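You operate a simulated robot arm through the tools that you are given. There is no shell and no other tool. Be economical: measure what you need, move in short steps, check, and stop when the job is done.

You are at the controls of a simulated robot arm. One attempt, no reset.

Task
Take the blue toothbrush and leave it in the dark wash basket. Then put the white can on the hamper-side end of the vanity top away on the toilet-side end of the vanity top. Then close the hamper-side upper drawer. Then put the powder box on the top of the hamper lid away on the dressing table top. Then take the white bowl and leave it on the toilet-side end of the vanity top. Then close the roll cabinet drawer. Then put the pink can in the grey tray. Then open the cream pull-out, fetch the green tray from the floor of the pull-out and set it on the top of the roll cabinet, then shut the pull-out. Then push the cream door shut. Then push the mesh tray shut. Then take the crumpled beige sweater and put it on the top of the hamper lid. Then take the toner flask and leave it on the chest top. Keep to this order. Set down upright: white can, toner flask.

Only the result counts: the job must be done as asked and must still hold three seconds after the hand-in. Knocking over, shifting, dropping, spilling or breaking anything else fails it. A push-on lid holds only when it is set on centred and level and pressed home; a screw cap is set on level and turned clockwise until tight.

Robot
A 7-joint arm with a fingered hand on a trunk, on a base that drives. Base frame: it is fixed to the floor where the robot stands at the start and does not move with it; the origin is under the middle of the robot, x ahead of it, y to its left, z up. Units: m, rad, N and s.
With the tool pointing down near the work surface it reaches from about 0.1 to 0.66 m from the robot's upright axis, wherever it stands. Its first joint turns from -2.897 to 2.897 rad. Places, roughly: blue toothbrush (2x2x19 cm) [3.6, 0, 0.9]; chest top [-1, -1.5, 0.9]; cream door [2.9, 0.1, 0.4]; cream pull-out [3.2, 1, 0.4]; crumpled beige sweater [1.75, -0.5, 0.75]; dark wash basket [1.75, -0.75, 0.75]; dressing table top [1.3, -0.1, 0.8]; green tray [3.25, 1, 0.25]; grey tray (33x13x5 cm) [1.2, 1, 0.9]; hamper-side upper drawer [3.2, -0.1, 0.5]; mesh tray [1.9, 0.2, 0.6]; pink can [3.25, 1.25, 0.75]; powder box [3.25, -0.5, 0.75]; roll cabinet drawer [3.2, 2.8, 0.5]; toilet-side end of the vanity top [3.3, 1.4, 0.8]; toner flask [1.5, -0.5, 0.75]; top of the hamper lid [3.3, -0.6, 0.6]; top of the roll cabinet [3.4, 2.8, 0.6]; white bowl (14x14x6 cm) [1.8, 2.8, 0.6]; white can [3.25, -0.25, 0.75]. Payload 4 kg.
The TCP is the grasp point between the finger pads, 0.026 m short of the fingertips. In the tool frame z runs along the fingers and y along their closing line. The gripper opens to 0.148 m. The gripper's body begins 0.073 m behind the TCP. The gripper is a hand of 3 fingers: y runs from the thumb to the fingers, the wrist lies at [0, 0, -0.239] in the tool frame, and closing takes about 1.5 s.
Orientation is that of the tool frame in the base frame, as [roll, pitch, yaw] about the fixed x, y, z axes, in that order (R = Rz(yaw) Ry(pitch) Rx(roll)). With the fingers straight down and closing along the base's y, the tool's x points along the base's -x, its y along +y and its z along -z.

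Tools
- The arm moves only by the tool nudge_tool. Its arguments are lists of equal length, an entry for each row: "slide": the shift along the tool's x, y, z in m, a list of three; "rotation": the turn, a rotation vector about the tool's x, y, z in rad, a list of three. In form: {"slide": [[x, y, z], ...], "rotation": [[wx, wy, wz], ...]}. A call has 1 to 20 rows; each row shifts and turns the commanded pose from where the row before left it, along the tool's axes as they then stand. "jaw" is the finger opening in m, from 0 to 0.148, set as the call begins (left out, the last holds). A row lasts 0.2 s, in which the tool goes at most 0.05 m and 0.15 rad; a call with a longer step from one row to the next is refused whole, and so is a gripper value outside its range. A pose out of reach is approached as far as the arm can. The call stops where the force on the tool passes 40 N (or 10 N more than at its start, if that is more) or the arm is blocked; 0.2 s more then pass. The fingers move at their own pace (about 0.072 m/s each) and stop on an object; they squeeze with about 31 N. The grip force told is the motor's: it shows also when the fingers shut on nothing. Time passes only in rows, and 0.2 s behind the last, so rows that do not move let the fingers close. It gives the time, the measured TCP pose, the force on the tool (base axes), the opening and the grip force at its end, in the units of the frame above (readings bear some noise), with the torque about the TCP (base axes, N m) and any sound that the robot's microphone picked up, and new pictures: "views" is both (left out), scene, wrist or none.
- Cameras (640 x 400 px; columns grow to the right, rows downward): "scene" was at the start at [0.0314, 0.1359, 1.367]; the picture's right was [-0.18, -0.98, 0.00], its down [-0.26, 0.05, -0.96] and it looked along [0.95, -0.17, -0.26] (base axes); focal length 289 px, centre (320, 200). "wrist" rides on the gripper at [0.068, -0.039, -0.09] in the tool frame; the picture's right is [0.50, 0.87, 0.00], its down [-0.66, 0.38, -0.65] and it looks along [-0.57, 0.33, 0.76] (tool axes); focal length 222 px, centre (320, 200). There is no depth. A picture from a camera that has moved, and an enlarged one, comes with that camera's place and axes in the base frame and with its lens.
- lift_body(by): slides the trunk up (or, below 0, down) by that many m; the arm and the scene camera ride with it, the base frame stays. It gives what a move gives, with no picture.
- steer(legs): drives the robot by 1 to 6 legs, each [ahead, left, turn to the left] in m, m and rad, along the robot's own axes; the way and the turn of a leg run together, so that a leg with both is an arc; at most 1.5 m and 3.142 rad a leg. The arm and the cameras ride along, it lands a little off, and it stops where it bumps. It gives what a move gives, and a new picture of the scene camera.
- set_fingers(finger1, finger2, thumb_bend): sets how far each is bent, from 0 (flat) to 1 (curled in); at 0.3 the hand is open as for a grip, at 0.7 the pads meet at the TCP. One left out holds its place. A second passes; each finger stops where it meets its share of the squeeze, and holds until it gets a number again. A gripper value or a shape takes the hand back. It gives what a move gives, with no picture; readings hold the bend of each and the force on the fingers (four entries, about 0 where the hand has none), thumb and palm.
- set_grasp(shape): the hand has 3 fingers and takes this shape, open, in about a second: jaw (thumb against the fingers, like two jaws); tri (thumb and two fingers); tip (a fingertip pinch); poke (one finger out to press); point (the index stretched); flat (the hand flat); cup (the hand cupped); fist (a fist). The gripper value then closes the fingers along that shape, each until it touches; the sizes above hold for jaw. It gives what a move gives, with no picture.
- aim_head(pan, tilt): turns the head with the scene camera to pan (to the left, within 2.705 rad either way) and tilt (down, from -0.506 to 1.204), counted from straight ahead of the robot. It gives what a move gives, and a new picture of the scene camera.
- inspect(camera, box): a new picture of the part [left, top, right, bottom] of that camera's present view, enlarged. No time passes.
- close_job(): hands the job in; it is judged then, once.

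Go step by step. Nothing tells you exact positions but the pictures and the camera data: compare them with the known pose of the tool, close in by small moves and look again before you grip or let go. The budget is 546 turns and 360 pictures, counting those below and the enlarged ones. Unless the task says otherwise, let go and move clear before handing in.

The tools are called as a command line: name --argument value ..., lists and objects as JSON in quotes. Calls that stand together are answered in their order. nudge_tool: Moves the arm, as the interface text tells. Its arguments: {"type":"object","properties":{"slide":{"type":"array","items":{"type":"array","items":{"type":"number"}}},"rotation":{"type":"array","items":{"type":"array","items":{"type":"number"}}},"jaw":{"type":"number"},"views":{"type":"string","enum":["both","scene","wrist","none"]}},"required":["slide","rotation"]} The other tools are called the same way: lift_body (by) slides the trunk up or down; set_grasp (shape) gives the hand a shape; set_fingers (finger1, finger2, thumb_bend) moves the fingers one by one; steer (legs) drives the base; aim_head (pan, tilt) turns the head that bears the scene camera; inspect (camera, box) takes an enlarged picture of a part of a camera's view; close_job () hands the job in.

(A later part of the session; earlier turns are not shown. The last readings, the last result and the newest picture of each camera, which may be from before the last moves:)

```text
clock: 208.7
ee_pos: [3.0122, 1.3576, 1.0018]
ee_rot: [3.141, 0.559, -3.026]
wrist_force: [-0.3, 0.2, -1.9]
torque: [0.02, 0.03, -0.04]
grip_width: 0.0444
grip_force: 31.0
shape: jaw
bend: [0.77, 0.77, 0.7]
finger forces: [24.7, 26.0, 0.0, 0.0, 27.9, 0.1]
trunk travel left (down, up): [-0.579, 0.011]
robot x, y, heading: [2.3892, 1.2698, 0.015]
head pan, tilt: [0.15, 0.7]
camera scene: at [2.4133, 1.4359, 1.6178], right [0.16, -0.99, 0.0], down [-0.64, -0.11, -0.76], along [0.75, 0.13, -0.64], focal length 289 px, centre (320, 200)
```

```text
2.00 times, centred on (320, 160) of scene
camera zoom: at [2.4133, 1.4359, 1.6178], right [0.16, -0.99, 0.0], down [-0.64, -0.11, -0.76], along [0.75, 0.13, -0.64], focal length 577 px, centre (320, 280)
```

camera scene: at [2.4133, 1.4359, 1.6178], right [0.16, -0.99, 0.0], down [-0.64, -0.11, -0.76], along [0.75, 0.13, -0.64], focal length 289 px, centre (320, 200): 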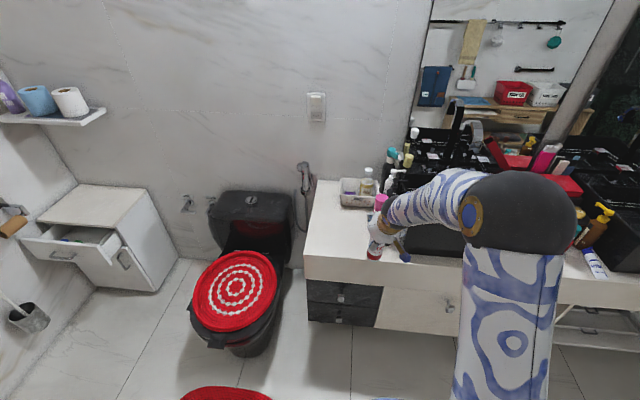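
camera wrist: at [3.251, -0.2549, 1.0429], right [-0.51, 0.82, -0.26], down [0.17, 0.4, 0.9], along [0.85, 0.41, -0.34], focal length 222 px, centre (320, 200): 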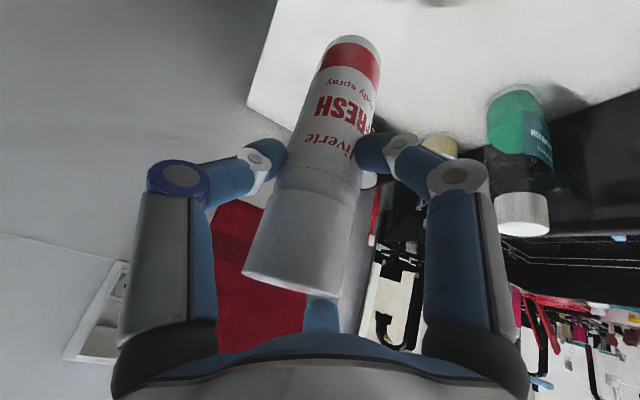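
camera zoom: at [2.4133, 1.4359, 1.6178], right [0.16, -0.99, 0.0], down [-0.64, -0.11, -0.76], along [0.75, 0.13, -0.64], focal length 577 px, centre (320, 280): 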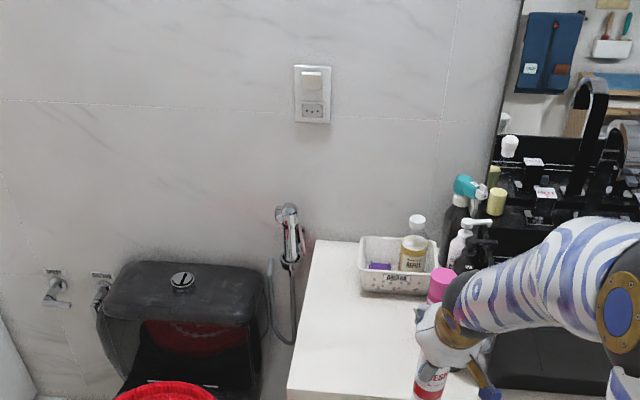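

The toilet-side end has free space left of the white basket (which spans about x 3.40–3.55, y 1.35–1.52). I'll drive so the can ends above about (3.31, 1.55).

steer --legs '[[0, 0.2, -0.018], [0.3, 0, 0]]'

aim_head --pan 0.3 --tilt 0.9

nudge_tool --slide '[[0, 0, 0]]' --rotation '[[0, 0, 0]]' --views "wrist"

```text
clock: 211.9
ee_pos: [3.3182, 1.5507, 1.0006]
ee_rot: [3.139, 0.558, -3.039]
wrist_force: [-0.5, -0.8, -2.7]
torque: [0.01, 0.07, 0.0]
grip_width: 0.0443
grip_force: 30.8
shape: jaw
bend: [0.77, 0.77, 0.7]
finger forces: [24.8, 26.1, 0.0, 0.1, 27.9, 0.1]
trunk travel left (down, up): [-0.579, 0.011]
robot x, y, heading: [2.6968, 1.4667, 0.002]
head pan, tilt: [0.15, 0.7]
camera scene: at [2.7202, 1.6359, 1.6177], right [0.15, -0.99, 0.0], down [-0.64, -0.1, -0.76], along [0.76, 0.12, -0.64], focal length 289 px, centre (320, 200)
```

scene: 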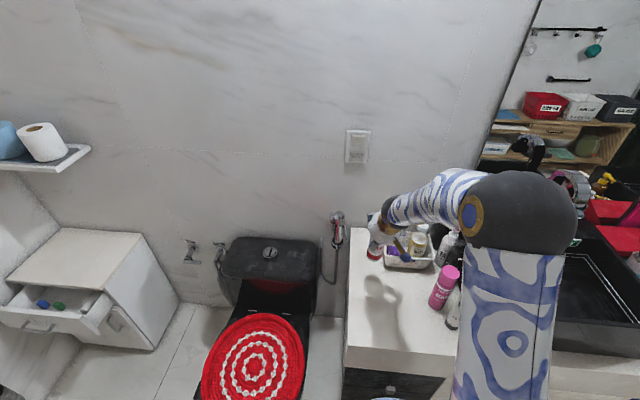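

```text
clock: 212.7
ee_pos: [3.3176, 1.5518, 1.0017]
ee_rot: [3.14, 0.559, -3.039]
wrist_force: [-0.1, 0.3, -1.5]
torque: [-0.03, 0.02, 0.0]
grip_width: 0.0441
grip_force: 31.2
shape: jaw
bend: [0.77, 0.77, 0.7]
finger forces: [24.7, 26.0, 0.0, 0.0, 28.0, 0.1]
trunk travel left (down, up): [-0.579, 0.011]
robot x, y, heading: [2.7008, 1.472, 0.001]
head pan, tilt: [0.3, 0.901]
camera scene: at [2.7077, 1.6454, 1.6017], right [0.3, -0.95, 0.0], down [-0.75, -0.23, -0.62], along [0.59, 0.19, -0.78], focal length 289 px, centre (320, 200)
```

scene: 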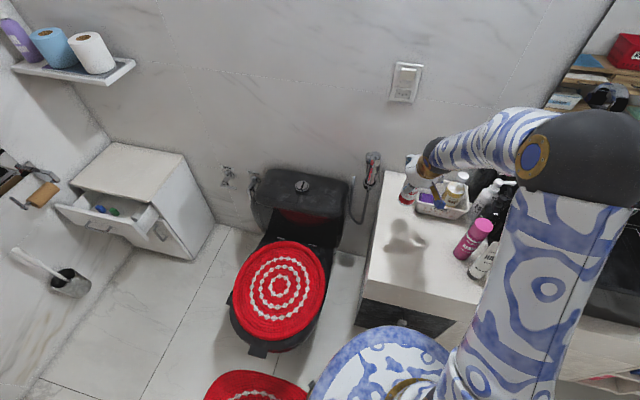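

```text
clock: 213.1
ee_pos: [3.3185, 1.5519, 1.0018]
ee_rot: [3.139, 0.559, -3.039]
wrist_force: [-0.8, 0.0, -1.7]
torque: [0.04, 0.04, -0.02]
grip_width: 0.0443
grip_force: 31.1
shape: jaw
bend: [0.77, 0.77, 0.7]
finger forces: [24.7, 26.1, 0.0, 0.1, 28.0, 0.0]
trunk travel left (down, up): [-0.579, 0.011]
robot x, y, heading: [2.6993, 1.4711, 0.011]
head pan, tilt: [0.3, 0.901]
camera wrist: at [3.2167, 1.5023, 1.0424], right [-0.51, 0.82, -0.26], down [0.17, 0.4, 0.9], along [0.84, 0.42, -0.34], focal length 222 px, centre (320, 200)
```

wrist: 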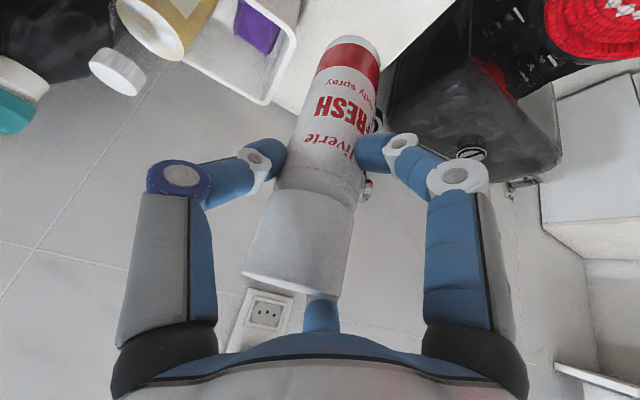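

nudge_tool --slide '[[0.0133, 0, 0.0212], [0.0133, 0, 0.0212], [0.0133, 0, 0.0212], [0.008, 0, 0.0127], [0.0053, 0, 0.0085], [0.0027, 0, 0.0042]]' --rotation '[[0, 0, 0], [0, 0, 0], [0, 0, 0], [0, 0, 0], [0, 0, 0], [0, 0, 0]]' --views "wrist"

```text
clock: 214.5
ee_pos: [3.3172, 1.5513, 0.8962]
ee_rot: [3.14, 0.558, -3.038]
wrist_force: [-0.3, -0.1, -2.5]
torque: [0.03, 0.02, -0.01]
grip_width: 0.0438
grip_force: 31.2
shape: jaw
bend: [0.77, 0.77, 0.7]
finger forces: [24.9, 26.0, 0.0, 0.0, 28.0, 0.0]
trunk travel left (down, up): [-0.579, 0.011]
robot x, y, heading: [2.6986, 1.4674, 0.005]
head pan, tilt: [0.3, 0.901]
camera wrist: at [3.2167, 1.5028, 0.9367], right [-0.51, 0.82, -0.26], down [0.17, 0.4, 0.9], along [0.84, 0.42, -0.34], focal length 222 px, centre (320, 200)
```

wrist: 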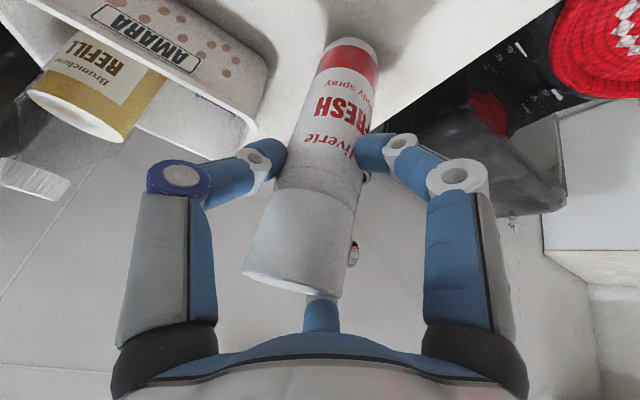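

nudge_tool --slide '[[0.0021, 0, 0.0034], [0.0011, 0, 0.0017], [0.0011, 0, 0.0017], [0.0011, 0, 0.0017]]' --rotation '[[0, 0, 0], [0, 0, 0], [0, 0, 0], [0, 0, 0]]' --views "none"

```text
clock: 215.5
ee_pos: [3.3173, 1.5529, 0.8887]
ee_rot: [3.139, 0.562, -3.039]
wrist_force: [-0.6, 0.2, 9.6]
torque: [-0.05, 0.03, 0.02]
grip_width: 0.0442
grip_force: 30.6
shape: jaw
bend: [0.77, 0.77, 0.7]
finger forces: [27.0, 28.0, 0.0, 0.0, 29.2, 0.0]
trunk travel left (down, up): [-0.579, 0.011]
robot x, y, heading: [2.6945, 1.4743, 0.005]
head pan, tilt: [0.3, 0.901]
```

Contact with the top (9.6 N). Releasing and backing off along the finger axis.

nudge_tool --slide '[[0, 0, 0], [0, 0, 0], [0, 0, 0], [0, 0, 0], [0, 0, 0]]' --rotation '[[0, 0, 0], [0, 0, 0], [0, 0, 0], [0, 0, 0], [0, 0, 0]]' --jaw 0.085 --views "wrist"

```text
clock: 216.7
ee_pos: [3.3182, 1.5533, 0.8865]
ee_rot: [3.14, 0.559, -3.04]
wrist_force: [0.1, -0.3, -0.9]
torque: [-0.02, 0.0, -0.03]
grip_width: 0.0845
grip_force: 0.2
shape: jaw
bend: [0.33, 0.33, 0.7]
finger forces: [0.1, 0.0, 0.0, 0.1, 0.0, 0.1]
trunk travel left (down, up): [-0.579, 0.011]
robot x, y, heading: [2.6965, 1.4723, 0.012]
head pan, tilt: [0.3, 0.901]
camera wrist: at [3.2162, 1.5031, 0.9276], right [-0.51, 0.82, -0.26], down [0.17, 0.4, 0.9], along [0.84, 0.42, -0.34], focal length 222 px, centre (320, 200)
```

wrist: 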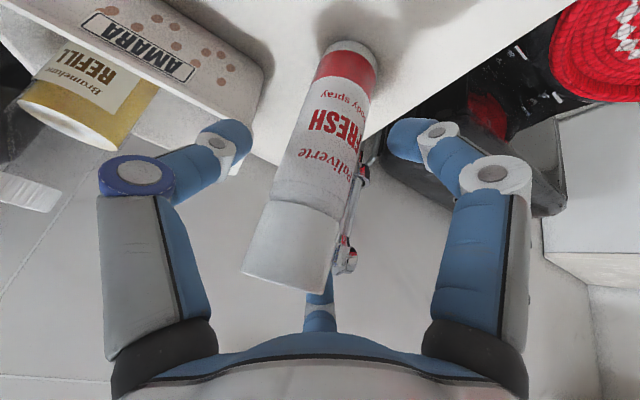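

nudge_tool --slide '[[0, 0, -0.02], [0, 0, -0.03], [0, 0, -0.04], [0, 0, -0.04], [0, 0, -0.04]]' --rotation '[[0, 0, 0], [0, 0, 0], [0, 0, 0], [0, 0, 0], [0, 0, 0]]' --views "both"

```text
clock: 217.9
ee_pos: [3.2293, 1.5419, 1.0327]
ee_rot: [-3.141, 0.56, -3.04]
wrist_force: [-0.6, -0.5, -0.4]
torque: [0.0, 0.0, 0.01]
grip_width: 0.0846
grip_force: 0.1
shape: jaw
bend: [0.33, 0.33, 0.7]
finger forces: [0.1, 0.0, 0.0, 0.0, 0.0, 0.0]
trunk travel left (down, up): [-0.579, 0.011]
robot x, y, heading: [2.6948, 1.4702, 0.004]
head pan, tilt: [0.3, 0.901]
camera scene: at [2.7067, 1.6453, 1.6016], right [0.3, -0.95, 0.0], down [-0.75, -0.23, -0.62], along [0.59, 0.19, -0.78], focal length 289 px, centre (320, 200)
camera wrist: at [3.1274, 1.4927, 1.0729], right [-0.51, 0.82, -0.26], down [0.17, 0.4, 0.9], along [0.84, 0.42, -0.34], focal length 222 px, centre (320, 200)
```

scene: 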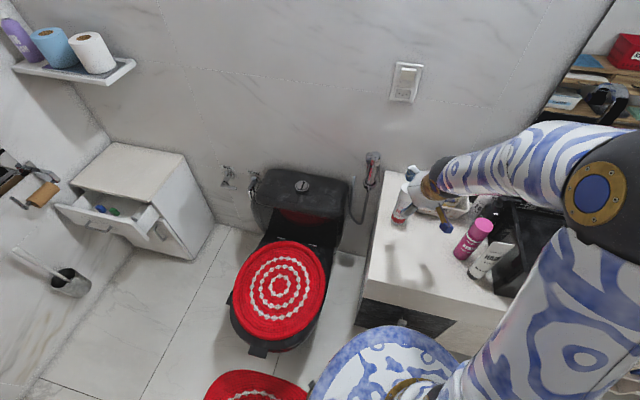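
wrist: 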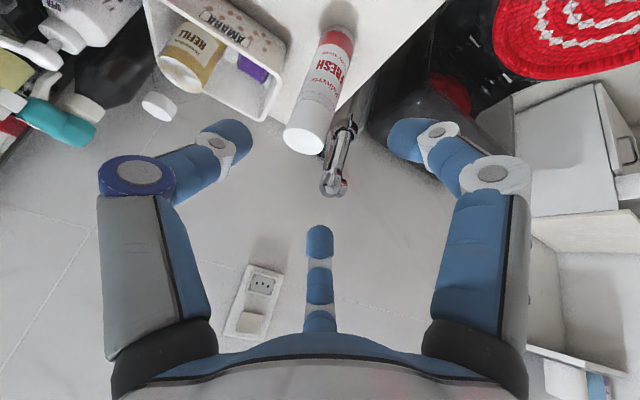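

White can stands upright. Next, close the hamper-side upper drawer: back off, go to y≈−0.2, lower the trunk, close the fingers and level the hand.

steer --legs '[[-0.33, 0, 0], [0, -0.85, 0], [0, -0.83, 0]]'

lift_body --by -0.4

nudge_tool --slide '[[0, 0, 0], [0, 0, 0], [0, 0, 0], [0, 0, 0], [0, 0, 0], [0, 0, 0], [0, 0, 0]]' --rotation '[[0, -0.144, 0], [0, -0.144, 0], [0, -0.144, 0], [0, -0.144, 0], [0, -0.144, 0], [0, -0.144, 0], [0, -0.144, 0]]' --jaw 0 --views "both"

```text
clock: 228.1
ee_pos: [2.8982, -0.1385, 1.0317]
ee_rot: [3.139, 0.56, -3.053]
wrist_force: [-0.3, -0.1, 0.1]
torque: [0.01, 0.04, -0.02]
grip_width: 0.0848
grip_force: 0.0
shape: jaw
bend: [0.33, 0.33, 0.7]
finger forces: [0.1, 0.0, 0.0, 0.0, 0.0, 0.0]
trunk travel left (down, up): [-0.579, 0.011]
robot x, y, heading: [2.3678, -0.2024, -0.011]
head pan, tilt: [0.3, 0.901]
camera scene: at [2.378, -0.0283, 1.6017], right [0.29, -0.96, 0.0], down [-0.75, -0.22, -0.62], along [0.6, 0.18, -0.78], focal length 289 px, centre (320, 200)
```

scene: 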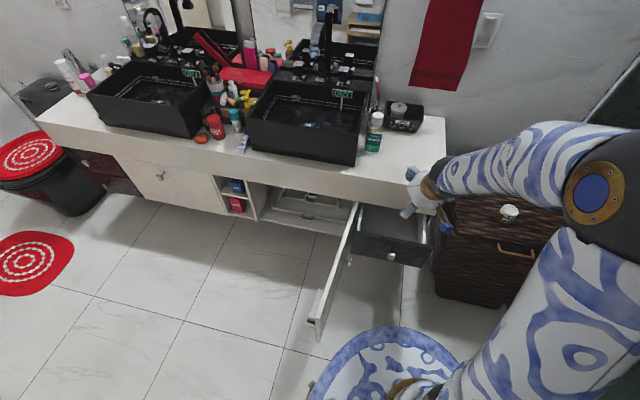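

```text
clock: 232.0
ee_pos: [2.8991, -0.139, 0.6324]
ee_rot: [3.141, 0.56, -3.052]
wrist_force: [0.1, 1.4, -0.3]
torque: [0.0, 0.0, -0.01]
grip_width: 0.0847
grip_force: 0.0
shape: jaw
bend: [0.33, 0.33, 0.7]
finger forces: [0.0, 0.0, 0.0, 0.0, 0.1, 0.1]
trunk travel left (down, up): [-0.179, 0.411]
robot x, y, heading: [2.3638, -0.209, -0.009]
head pan, tilt: [0.3, 0.901]
```

```text
clock: 233.6
ee_pos: [2.9054, -0.139, 0.6312]
ee_rot: [2.81, 1.569, 2.9]
wrist_force: [0.1, -0.4, 0.4]
torque: [0.0, 0.05, 0.01]
grip_width: 0.0
grip_force: 31.2
shape: jaw
bend: [0.7, 0.7, 0.7]
finger forces: [0.0, 0.1, 0.1, 0.0, 0.1, 0.1]
out of reach, approached as far as the arm can: row 5
trunk travel left (down, up): [-0.179, 0.411]
robot x, y, heading: [2.366, -0.2066, -0.011]
head pan, tilt: [0.3, 0.901]
camera scene: at [2.3778, -0.0282, 1.2017], right [0.29, -0.96, 0.0], down [-0.75, -0.22, -0.62], along [0.6, 0.18, -0.78], focal length 289 px, centre (320, 200)
camera wrist: at [2.8171, -0.1846, 0.5633], right [-0.08, 0.86, -0.5], down [-0.68, 0.32, 0.66], along [0.73, 0.39, 0.57], focal length 222 px, centre (320, 200)
```

scene: 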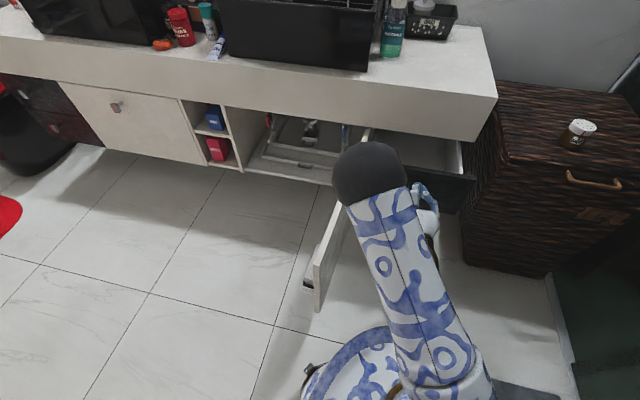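
wrist: 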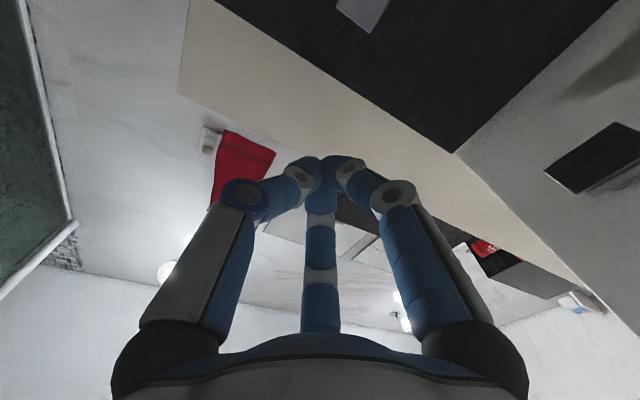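

Hand is level pointing at the vanity. The drawer front is about x 3.05, z 0.44–0.56, knob at z 0.48. I'll lower to z≈0.525 and push.

nudge_tool --slide '[[0.035, 0, 0], [0.035, 0, 0], [0.034, 0, 0], [0, 0, 0.04], [0, 0, 0.04]]' --rotation '[[0, 0, 0], [0, 0, 0], [0, 0, 0], [0, 0, 0], [0, 0, 0]]' --views "both"

```text
clock: 234.8
ee_pos: [2.9846, -0.1314, 0.5246]
ee_rot: [2.863, 1.568, 2.953]
wrist_force: [-0.6, 0.8, -0.1]
torque: [0.0, -0.02, 0.02]
grip_width: 0.0
grip_force: 30.5
shape: jaw
bend: [0.7, 0.7, 0.7]
finger forces: [0.0, 0.0, 0.0, 0.0, 0.1, 0.1]
trunk travel left (down, up): [-0.179, 0.411]
robot x, y, heading: [2.3628, -0.2048, -0.009]
head pan, tilt: [0.3, 0.901]
camera scene: at [2.3779, -0.0281, 1.2016], right [0.29, -0.96, 0.0], down [-0.75, -0.22, -0.62], along [0.6, 0.18, -0.78], focal length 289 px, centre (320, 200)
camera wrist: at [2.8979, -0.1766, 0.4584], right [-0.08, 0.86, -0.5], down [-0.68, 0.32, 0.66], along [0.73, 0.39, 0.56], focal length 222 px, centre (320, 200)
```

scene: 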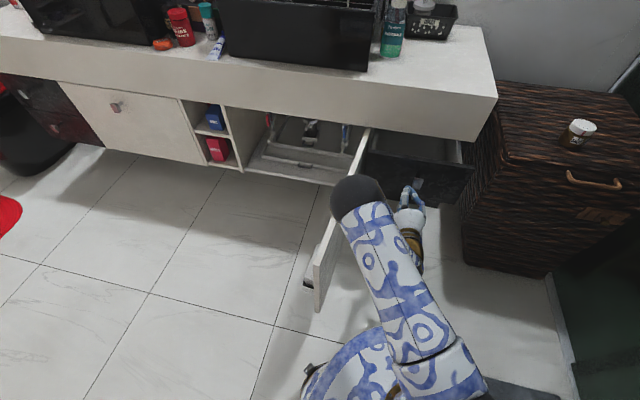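
wrist: 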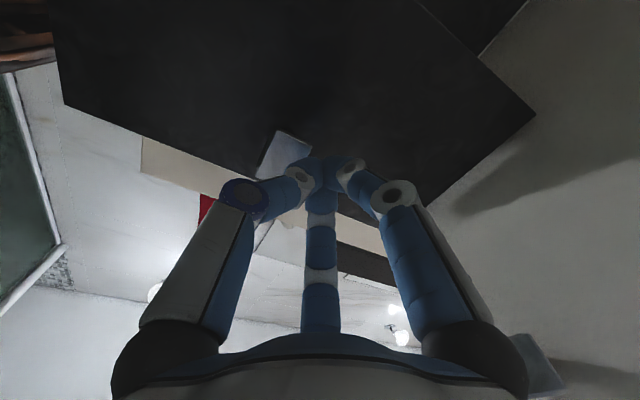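

nudge_tool --slide '[[0, 0, 0.03], [0, 0, 0.03], [0, 0, 0.03], [0, 0, 0.03], [0, 0, 0.03]]' --rotation '[[0, 0, 0], [0, 0, 0], [0, 0, 0], [0, 0, 0], [0, 0, 0]]' --views "both"

```text
clock: 236.0
ee_pos: [3.1328, -0.1155, 0.5249]
ee_rot: [3.044, 1.567, 3.137]
wrist_force: [-10.4, 7.1, -0.2]
torque: [0.04, 0.0, -0.02]
grip_width: 0.0
grip_force: 31.3
shape: jaw
bend: [0.7, 0.7, 0.7]
finger forces: [0.0, 0.1, 0.1, 0.0, 0.0, 0.0]
trunk travel left (down, up): [-0.179, 0.411]
robot x, y, heading: [2.3639, -0.2022, -0.011]
head pan, tilt: [0.3, 0.901]
camera scene: at [2.3772, -0.0275, 1.2016], right [0.29, -0.96, 0.0], down [-0.75, -0.23, -0.62], along [0.6, 0.18, -0.78], focal length 289 px, centre (320, 200)
camera wrist: at [3.046, -0.1618, 0.4584], right [-0.08, 0.86, -0.5], down [-0.68, 0.32, 0.66], along [0.72, 0.4, 0.56], focal length 222 px, centre (320, 200)
```

scene: 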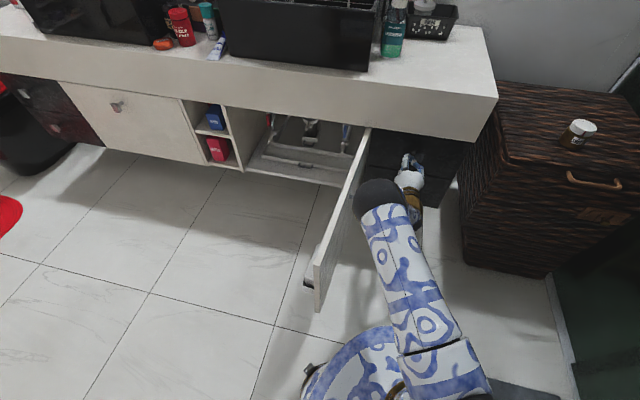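
wrist: 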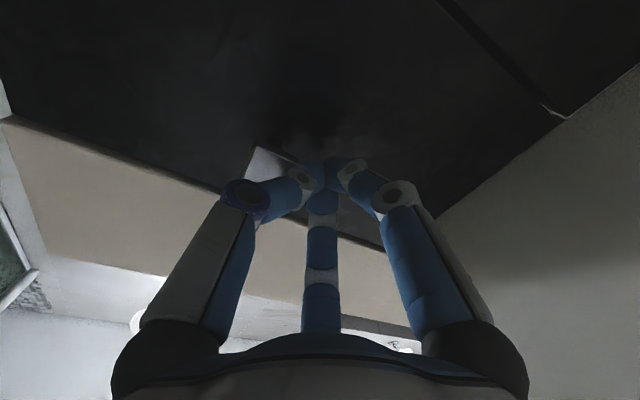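

nudge_tool --slide '[[0, 0, 0.02], [0, 0, 0.02], [0, 0, 0.02], [0, 0, 0.02]]' --rotation '[[0, 0, 0], [0, 0, 0], [0, 0, 0], [0, 0, 0]]' --views "both"

```text
clock: 236.3
ee_pos: [3.1437, -0.109, 0.523]
ee_rot: [2.932, 1.563, 3.034]
wrist_force: [-9.8, 8.1, 0.8]
torque: [-0.02, -0.02, -0.13]
grip_width: 0.0002
grip_force: 31.1
shape: jaw
bend: [0.7, 0.7, 0.7]
finger forces: [0.0, 0.0, 0.1, 0.0, 12.9, 0.0]
trunk travel left (down, up): [-0.179, 0.411]
robot x, y, heading: [2.3635, -0.2013, -0.01]
head pan, tilt: [0.3, 0.901]
stopped in row 1: the force on the tool passed its limit (the readings are from after the stop); the commanded pose is now the measured one
camera scene: at [2.376, -0.0272, 1.2016], right [0.29, -0.96, 0.0], down [-0.75, -0.23, -0.62], along [0.59, 0.18, -0.78], focal length 289 px, centre (320, 200)
camera wrist: at [3.0558, -0.1567, 0.4564], right [-0.09, 0.86, -0.5], down [-0.68, 0.31, 0.66], along [0.72, 0.4, 0.56], focal length 222 px, centre (320, 200)
```

scene: 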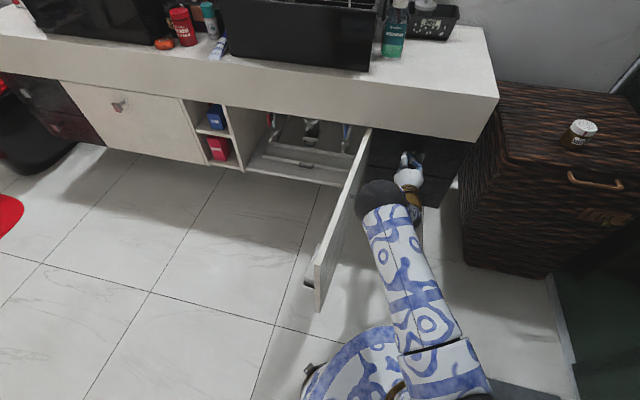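
wrist: 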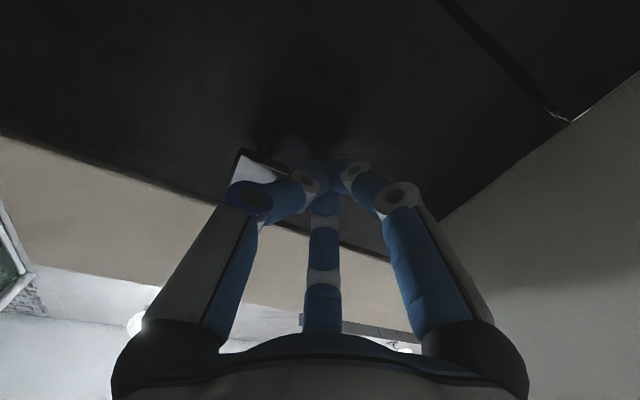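

nudge_tool --slide '[[0, 0, -0.04], [0, 0, -0.04], [0, 0, -0.04]]' --rotation '[[0, 0, 0], [0, 0, 0], [0, 0, 0]]' --views "both"

inspect --camera "scene" --box '[340, 100, 500, 220]'

```text
clock: 237.1
ee_pos: [3.023, -0.1243, 0.522]
ee_rot: [2.936, 1.564, 3.03]
wrist_force: [0.8, 0.6, -0.6]
torque: [-0.03, -0.03, 0.04]
grip_width: 0.0
grip_force: 31.2
shape: jaw
bend: [0.7, 0.7, 0.7]
finger forces: [0.0, 0.0, 0.0, 0.1, 0.0, 0.0]
trunk travel left (down, up): [-0.179, 0.411]
robot x, y, heading: [2.3673, -0.2069, -0.009]
head pan, tilt: [0.3, 0.901]
camera scene: at [2.3775, -0.0279, 1.2016], right [0.29, -0.96, 0.0], down [-0.75, -0.23, -0.62], along [0.59, 0.18, -0.78], focal length 289 px, centre (320, 200)
camera wrist: at [2.9362, -0.1714, 0.4554], right [-0.09, 0.86, -0.5], down [-0.68, 0.31, 0.66], along [0.73, 0.4, 0.56], focal length 222 px, centre (320, 200)
```

scene: 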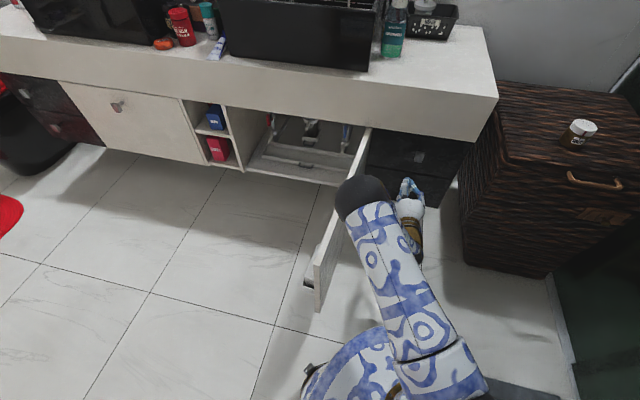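
wrist: 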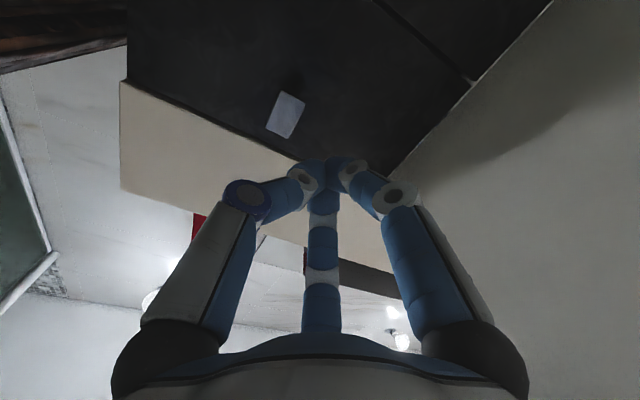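

```text
3.33 times, centred on (420, 160) of scene
camera zoom: at [2.3775, -0.0279, 1.2016], right [0.29, -0.96, 0.0], down [-0.75, -0.23, -0.62], along [0.59, 0.18, -0.78], focal length 962 px, centre (-13, 333)
```

zoom: 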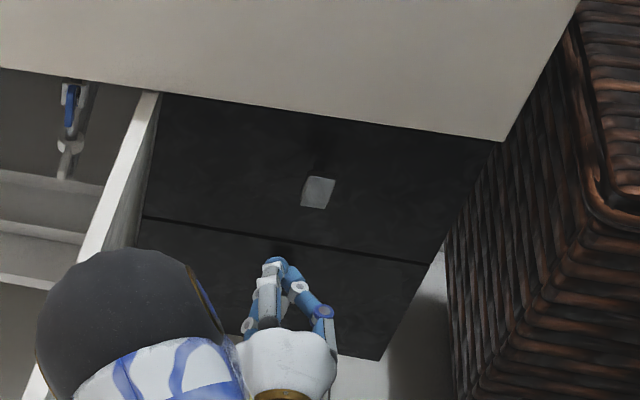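

Looks flush with the lower drawer. One more push at the centre to be sure it's home.

nudge_tool --slide '[[0, -0.03, 0], [0, -0.02, 0.02], [0, 0, 0.03], [0, 0, 0.03], [0, 0, 0.02], [0, 0, 0.015], [0, 0, 0.015], [0, 0, 0.015]]' --rotation '[[0, 0, 0], [0, 0, 0], [0, 0, 0], [0, 0, 0], [0, 0, 0], [0, 0, 0], [0, 0, 0], [0, 0, 0]]' --views "none"

nudge_tool --slide '[[0, 0, -0.04], [0, 0, -0.04], [0, 0, -0.04], [0, 0, -0.04]]' --rotation '[[0, 0, 0], [0, 0, 0], [0, 0, 0], [0, 0, 0]]' --views "scene"

inspect --camera "scene" --box '[340, 100, 500, 220]'

```text
clock: 238.4
ee_pos: [3.1243, -0.1671, 0.5193]
ee_rot: [3.072, 1.56, -3.117]
wrist_force: [-10.3, -2.7, -0.9]
torque: [0.01, 0.0, 0.06]
grip_width: 0.0
grip_force: 30.9
shape: jaw
bend: [0.7, 0.7, 0.7]
finger forces: [0.1, 0.1, 0.1, 0.1, 0.1, 0.1]
trunk travel left (down, up): [-0.179, 0.411]
robot x, y, heading: [2.365, -0.1997, -0.016]
head pan, tilt: [0.3, 0.901]
stopped in row 6: the force on the tool passed its limit (the readings are from after the stop); the commanded pose is now the measured one
```

```text
clock: 239.4
ee_pos: [2.9651, -0.1837, 0.5223]
ee_rot: [3.05, 1.562, -3.138]
wrist_force: [0.4, -0.1, -0.1]
torque: [-0.01, -0.02, 0.0]
grip_width: 0.0
grip_force: 30.6
shape: jaw
bend: [0.7, 0.7, 0.7]
finger forces: [0.1, 0.0, 0.0, 0.1, 0.0, 0.1]
trunk travel left (down, up): [-0.179, 0.411]
robot x, y, heading: [2.3599, -0.2008, -0.008]
head pan, tilt: [0.3, 0.901]
camera scene: at [2.3771, -0.0278, 1.2016], right [0.29, -0.96, 0.0], down [-0.75, -0.23, -0.62], along [0.59, 0.18, -0.78], focal length 289 px, centre (320, 200)
```

scene: 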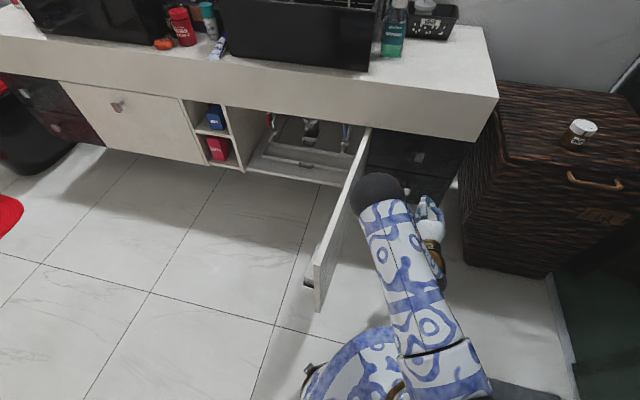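

```text
3.33 times, centred on (420, 160) of scene
camera zoom: at [2.3771, -0.0278, 1.2016], right [0.29, -0.96, 0.0], down [-0.75, -0.23, -0.62], along [0.59, 0.18, -0.78], focal length 962 px, centre (-13, 333)
```

zoom: 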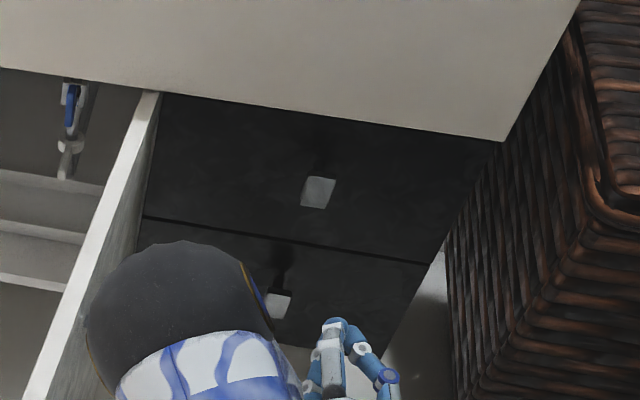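

The drawer is closed. Next the powder box on the hamper lid. Raise the trunk, point the hand down and move over.

lift_body --by 0.4

nudge_tool --slide '[[0, 0, 0], [0, 0, 0], [0, 0, 0], [0, 0, 0], [0, 0, 0], [0, 0, 0], [0, 0, 0], [0, 0, 0], [0, 0, 0], [0, 0, 0], [0, 0, 0]]' --rotation '[[0, 0.142, 0], [0, 0.142, 0], [0, 0.142, 0], [0, 0.142, 0], [0, 0.142, 0], [0, 0.142, 0], [0, 0.142, 0], [0, 0.142, 0], [0, 0.142, 0], [0, 0.142, 0], [0, 0.142, 0]]' --jaw 0.1 --views "none"

steer --legs '[[0, -0.22, 0], [0.2, 0, 0]]'

aim_head --pan -0.2 --tilt 0.9

nudge_tool --slide '[[0, 0, 0]]' --rotation '[[0, 0, 0]]' --views "wrist"

```text
clock: 243.2
ee_pos: [2.9663, -0.1834, 0.9221]
ee_rot: [3.027, 1.563, 3.122]
wrist_force: [0.2, 0.5, 0.6]
torque: [-0.03, 0.03, 0.0]
grip_width: 0.0
grip_force: 30.8
shape: jaw
bend: [0.7, 0.7, 0.7]
finger forces: [0.0, 0.0, 0.0, 0.0, 0.0, 0.0]
trunk travel left (down, up): [-0.579, 0.011]
robot x, y, heading: [2.363, -0.2048, -0.003]
head pan, tilt: [0.3, 0.901]
```

```text
clock: 245.6
ee_pos: [2.9654, -0.1846, 0.9225]
ee_rot: [3.14, -0.002, -3.045]
wrist_force: [-0.4, -1.5, 0.3]
torque: [-0.01, -0.02, 0.01]
grip_width: 0.1001
grip_force: 0.0
shape: jaw
bend: [0.29, 0.29, 0.72]
finger forces: [0.1, 0.0, 0.0, 0.1, 0.0, 0.0]
trunk travel left (down, up): [-0.579, 0.011]
robot x, y, heading: [2.362, -0.2036, -0.009]
head pan, tilt: [0.3, 0.901]
```

```text
clock: 248.5
ee_pos: [3.1673, -0.4042, 0.9219]
ee_rot: [3.14, -0.001, -3.045]
wrist_force: [-0.4, 0.6, 0.9]
torque: [-0.02, 0.02, 0.01]
grip_width: 0.1001
grip_force: 0.1
shape: jaw
bend: [0.29, 0.29, 0.72]
finger forces: [0.0, 0.0, 0.0, 0.1, 0.0, 0.1]
trunk travel left (down, up): [-0.579, 0.011]
robot x, y, heading: [2.5622, -0.4246, -0.008]
head pan, tilt: [0.3, 0.901]
camera scene: at [2.5785, -0.249, 1.6016], right [0.29, -0.96, 0.0], down [-0.75, -0.23, -0.62], along [0.59, 0.18, -0.78], focal length 289 px, centre (320, 200)
```

scene: 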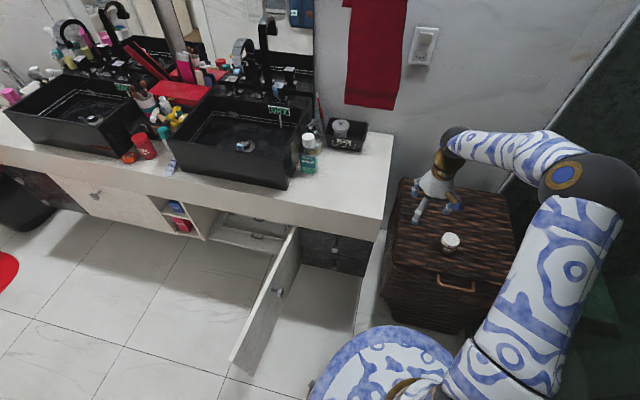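

```text
clock: 249.4
ee_pos: [3.1655, -0.4027, 0.9221]
ee_rot: [3.139, 0.001, -3.046]
wrist_force: [0.4, -0.1, 0.0]
torque: [-0.02, 0.02, -0.04]
grip_width: 0.0998
grip_force: 0.0
shape: jaw
bend: [0.29, 0.29, 0.72]
finger forces: [0.0, 0.0, 0.1, 0.0, 0.0, 0.0]
trunk travel left (down, up): [-0.579, 0.011]
robot x, y, heading: [2.5641, -0.422, -0.004]
head pan, tilt: [-0.201, 0.901]
camera scene: at [2.5794, -0.2863, 1.6016], right [-0.21, -0.98, 0.0], down [-0.77, 0.16, -0.62], along [0.61, -0.13, -0.78], focal length 289 px, centre (320, 200)
```

scene: 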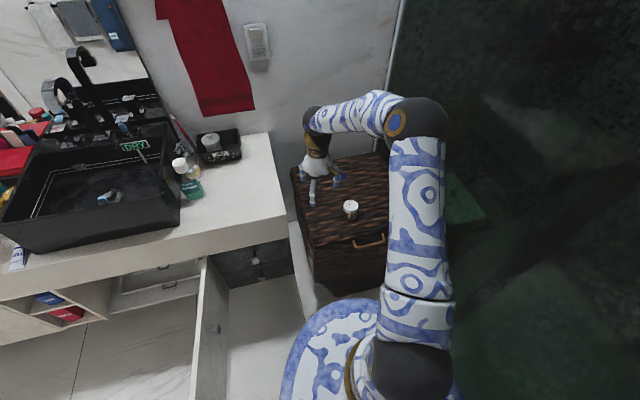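

```text
clock: 249.8
ee_pos: [3.1675, -0.4034, 0.9219]
ee_rot: [3.14, -0.001, -3.045]
wrist_force: [0.3, -0.4, -1.0]
torque: [0.0, -0.01, 0.02]
grip_width: 0.1001
grip_force: 0.0
shape: jaw
bend: [0.29, 0.29, 0.72]
finger forces: [0.1, 0.0, 0.1, 0.1, 0.0, 0.1]
trunk travel left (down, up): [-0.579, 0.011]
robot x, y, heading: [2.5633, -0.4226, -0.004]
head pan, tilt: [-0.201, 0.901]
camera wrist: at [3.1029, -0.4489, 1.0129], right [-0.58, 0.81, 0.0], down [0.62, 0.44, 0.65], along [0.53, 0.38, -0.76], focal length 222 px, centre (320, 200)
```

wrist: 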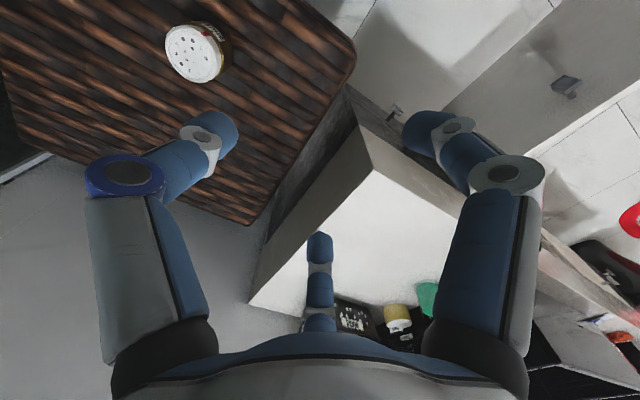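

Powder box top is at about (3.204, −0.536, 0.744), ~5.8 cm wide. Moving above it and down.

nudge_tool --slide '[[-0.008, -0.045, 0], [-0.008, -0.045, 0], [-0.008, -0.046, 0], [0, 0, 0.04], [0, 0, 0.04]]' --rotation '[[0, 0, 0], [0, 0, 0], [0, 0, 0], [0, 0, 0], [0, 0, 0]]' --views "wrist"

```text
clock: 251.1
ee_pos: [3.2057, -0.5378, 0.8421]
ee_rot: [3.14, 0.0, -3.045]
wrist_force: [0.0, 0.0, 0.0]
torque: [0.03, -0.04, -0.01]
grip_width: 0.1004
grip_force: 0.1
shape: jaw
bend: [0.29, 0.29, 0.72]
finger forces: [0.0, 0.1, 0.0, 0.1, 0.0, 0.0]
trunk travel left (down, up): [-0.579, 0.011]
robot x, y, heading: [2.5622, -0.4248, -0.011]
head pan, tilt: [-0.201, 0.901]
camera wrist: at [3.1422, -0.5828, 0.9332], right [-0.58, 0.81, 0.0], down [0.62, 0.44, 0.65], along [0.53, 0.38, -0.76], focal length 222 px, centre (320, 200)
```

wrist: 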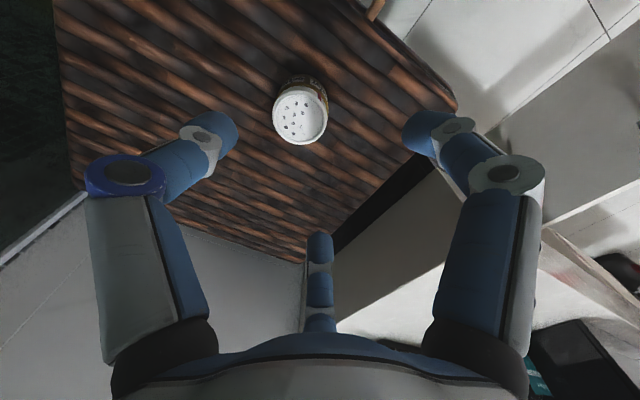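

nudge_tool --slide '[[-0.002, -0.017, 0], [0, 0, 0.04], [0, 0, 0.03]]' --rotation '[[0, 0, 0], [0, 0, 0], [0, 0, 0]]' --views "wrist"

```text
clock: 251.8
ee_pos: [3.2078, -0.5552, 0.7701]
ee_rot: [3.14, 0.0, -3.043]
wrist_force: [-0.4, -0.6, 0.3]
torque: [-0.03, -0.01, -0.01]
grip_width: 0.0998
grip_force: 0.0
shape: jaw
bend: [0.29, 0.29, 0.72]
finger forces: [0.1, 0.0, 0.1, 0.0, 0.0, 0.0]
trunk travel left (down, up): [-0.579, 0.011]
robot x, y, heading: [2.5649, -0.423, -0.011]
head pan, tilt: [-0.201, 0.901]
camera wrist: at [3.1432, -0.5995, 0.861], right [-0.58, 0.81, 0.0], down [0.62, 0.44, 0.65], along [0.53, 0.38, -0.76], focal length 222 px, centre (320, 200)
```

wrist: 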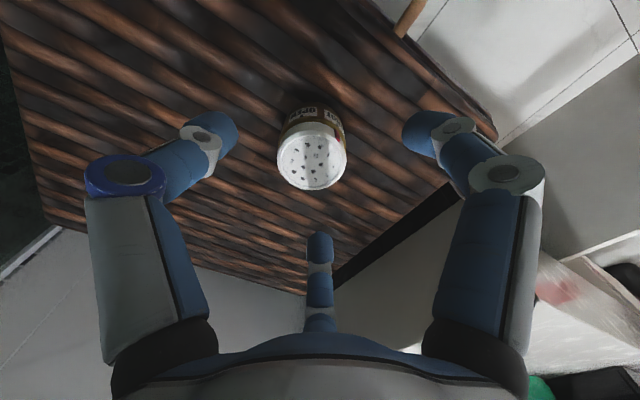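

nudge_tool --slide '[[0, -0.005, 0.02], [0, 0, 0.02], [0, 0, 0.015]]' --rotation '[[0, 0, 0], [0, 0, 0], [0, 0, 0]]' --views "wrist"

```text
clock: 252.7
ee_pos: [3.2083, -0.5582, 0.7148]
ee_rot: [3.14, 0.0, -3.042]
wrist_force: [-0.1, -0.5, -0.8]
torque: [-0.03, 0.02, -0.02]
grip_width: 0.1001
grip_force: 0.0
shape: jaw
bend: [0.29, 0.29, 0.72]
finger forces: [0.0, 0.0, 0.2, 0.1, 0.0, 0.0]
trunk travel left (down, up): [-0.579, 0.011]
robot x, y, heading: [2.5653, -0.4221, -0.013]
head pan, tilt: [-0.201, 0.901]
camera wrist: at [3.1445, -0.6038, 0.8061], right [-0.58, 0.81, 0.0], down [0.62, 0.44, 0.65], along [0.53, 0.38, -0.76], focal length 222 px, centre (320, 200)
```

wrist: 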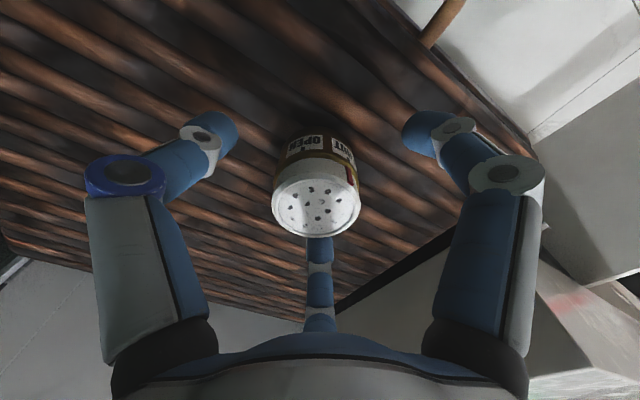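

nudge_tool --slide '[[0, 0, 0.01], [0, 0, 0.008]]' --rotation '[[0, 0, 0], [0, 0, 0]]' --views "none"

nudge_tool --slide '[[0, 0, 0], [0, 0, 0], [0, 0, 0], [0, 0, 0], [0, 0, 0], [0, 0, 0]]' --rotation '[[0, 0, 0], [0, 0, 0], [0, 0, 0], [0, 0, 0], [0, 0, 0], [0, 0, 0]]' --jaw 0.03 --views "wrist"

```text
clock: 253.2
ee_pos: [3.2098, -0.5581, 0.6984]
ee_rot: [3.141, 0.001, -3.046]
wrist_force: [0.2, -0.4, 0.6]
torque: [0.02, -0.01, 0.02]
grip_width: 0.0999
grip_force: 0.0
shape: jaw
bend: [0.29, 0.29, 0.72]
finger forces: [0.0, 0.4, 0.1, 0.1, 0.1, 0.0]
trunk travel left (down, up): [-0.579, 0.011]
robot x, y, heading: [2.5663, -0.4228, -0.006]
head pan, tilt: [-0.201, 0.901]
```

```text
clock: 254.7
ee_pos: [3.2094, -0.5587, 0.6988]
ee_rot: [3.141, -0.001, -3.046]
wrist_force: [-0.5, 0.6, -0.3]
torque: [0.0, 0.0, -0.01]
grip_width: 0.0542
grip_force: 31.2
shape: jaw
bend: [0.77, 0.77, 0.7]
finger forces: [27.6, 27.8, 0.1, 0.1, 28.7, 0.0]
trunk travel left (down, up): [-0.579, 0.011]
robot x, y, heading: [2.5663, -0.4244, -0.006]
head pan, tilt: [-0.201, 0.901]
camera wrist: at [3.1456, -0.6035, 0.7891], right [-0.58, 0.81, 0.0], down [0.62, 0.44, 0.65], along [0.53, 0.38, -0.76], focal length 222 px, centre (320, 200)
```

wrist: 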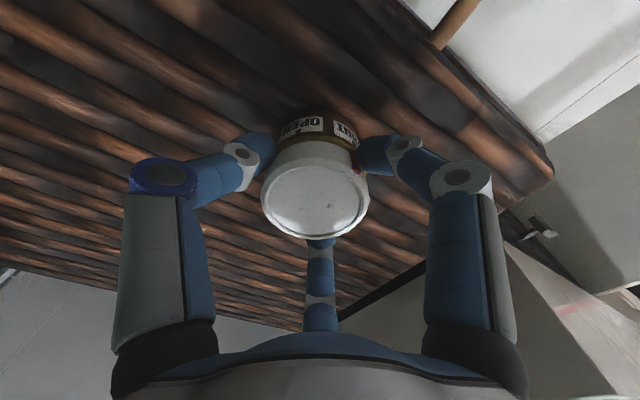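

Powder box gripped. Lift, retract, and drive back through the doorway.

nudge_tool --slide '[[0, 0, -0.02], [0, 0, -0.04], [0, 0, -0.04], [0, 0, -0.04], [0, 0, -0.04], [0, 0, -0.04], [0, 0, -0.04], [0.03, 0.01, -0.02], [0.04, 0.02, 0], [0.04, 0.02, 0], [0.04, 0.02, 0], [0.04, 0.02, 0], [0.03, 0.02, 0]]' --rotation '[[0, 0, 0], [0, 0, 0], [0, 0, 0], [0, 0, 0], [0, 0, 0], [0, 0, 0], [0, 0, 0], [0, 0, 0], [0, 0, 0], [0, 0, 0], [0, 0, 0], [0, 0, 0], [0, 0, 0]]' --views "scene"

steer --legs '[[-0.16, 0, 0], [0, 0.9, 0], [0, 0.9, 0], [-0.15, 0.85, 0]]'

```text
clock: 257.4
ee_pos: [2.9787, -0.472, 0.9797]
ee_rot: [3.14, -0.001, -3.046]
wrist_force: [-0.5, 0.8, -1.9]
torque: [-0.01, -0.03, 0.02]
grip_width: 0.0541
grip_force: 31.3
shape: jaw
bend: [0.77, 0.77, 0.7]
finger forces: [27.8, 27.7, 0.0, 0.1, 29.1, 0.0]
trunk travel left (down, up): [-0.579, 0.011]
robot x, y, heading: [2.5633, -0.4224, -0.005]
head pan, tilt: [-0.201, 0.901]
camera scene: at [2.5789, -0.2861, 1.6016], right [-0.21, -0.98, 0.0], down [-0.77, 0.16, -0.62], along [0.61, -0.13, -0.78], focal length 289 px, centre (320, 200)
```

scene: 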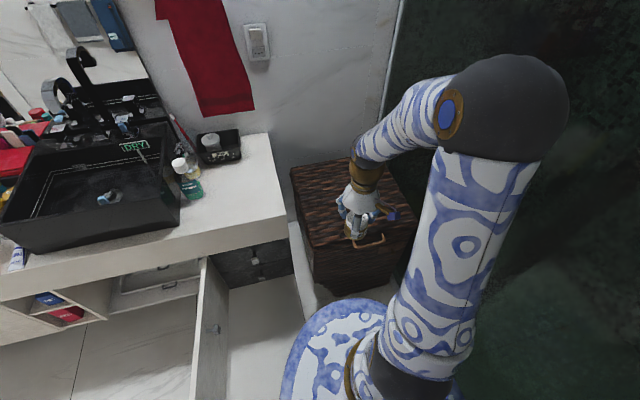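

```text
clock: 271.7
ee_pos: [2.6964, 2.1649, 0.9794]
ee_rot: [3.14, 0.001, -3.057]
wrist_force: [0.3, -1.3, -0.9]
torque: [-0.03, -0.01, -0.01]
grip_width: 0.0542
grip_force: 31.3
shape: jaw
bend: [0.77, 0.77, 0.7]
finger forces: [27.6, 27.7, 0.1, 0.0, 29.2, 0.0]
trunk travel left (down, up): [-0.579, 0.011]
robot x, y, heading: [2.2821, 2.2176, -0.019]
head pan, tilt: [-0.201, 0.901]
camera scene: at [2.2988, 2.3558, 1.6016], right [-0.22, -0.98, 0.0], down [-0.76, 0.17, -0.62], along [0.61, -0.14, -0.78], focal length 289 px, centre (320, 200)
```

scene: 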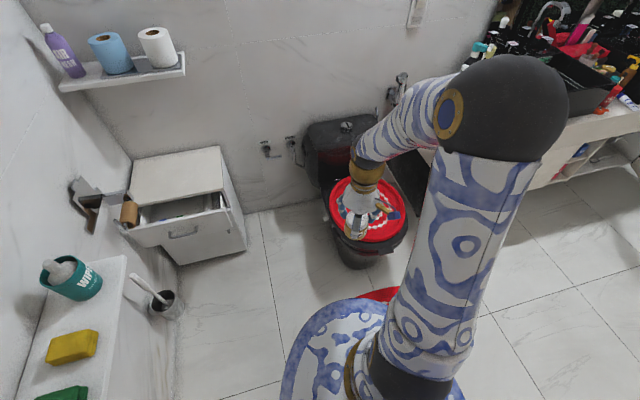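

steer --legs '[[0, 0.035, 0.019], [-0.75, 0, 0]]'

steer --legs '[[-0.78, 0, 0]]'

```text
clock: 276.2
ee_pos: [1.9391, 2.2096, 0.979]
ee_rot: [3.138, 0.0, -3.026]
wrist_force: [-0.3, -0.7, -1.1]
torque: [-0.03, 0.01, -0.04]
grip_width: 0.0542
grip_force: 30.6
shape: jaw
bend: [0.77, 0.77, 0.7]
finger forces: [27.6, 27.8, 0.0, 0.1, 29.1, 0.0]
trunk travel left (down, up): [-0.579, 0.011]
robot x, y, heading: [1.5263, 2.2484, 0.012]
head pan, tilt: [-0.201, 0.901]
camera scene: at [1.5367, 2.3874, 1.6017], right [-0.19, -0.98, 0.0], down [-0.77, 0.15, -0.62], along [0.61, -0.12, -0.78], focal length 289 px, centre (320, 200)
```

scene: 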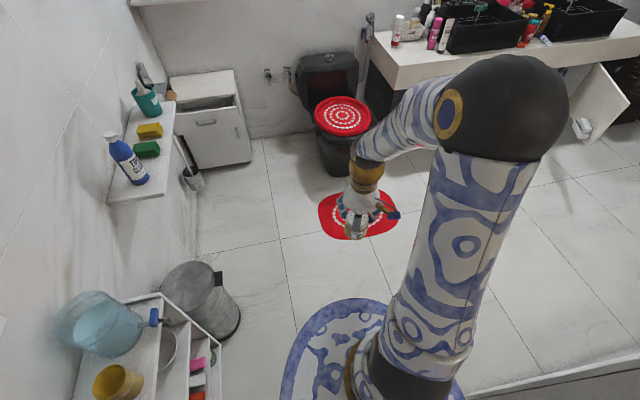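

```text
clock: 280.4
ee_pos: [1.1633, 2.2004, 0.9791]
ee_rot: [3.14, 0.001, -3.037]
wrist_force: [0.1, 0.5, -1.7]
torque: [-0.04, 0.0, -0.01]
grip_width: 0.0542
grip_force: 30.7
shape: jaw
bend: [0.77, 0.77, 0.7]
finger forces: [27.6, 27.7, 0.0, 0.0, 29.2, 0.1]
trunk travel left (down, up): [-0.579, 0.011]
robot x, y, heading: [0.751, 2.2444, -0.002]
head pan, tilt: [-0.201, 0.901]
camera scene: at [0.7624, 2.3824, 1.6017], right [-0.2, -0.98, 0.0], down [-0.77, 0.16, -0.62], along [0.61, -0.12, -0.78], focal length 289 px, centre (320, 200)
```

scene: 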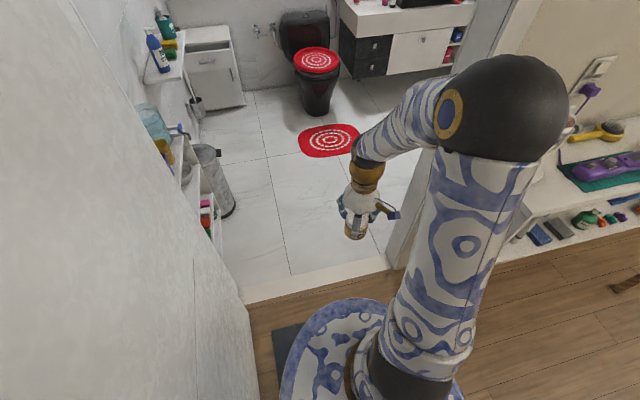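

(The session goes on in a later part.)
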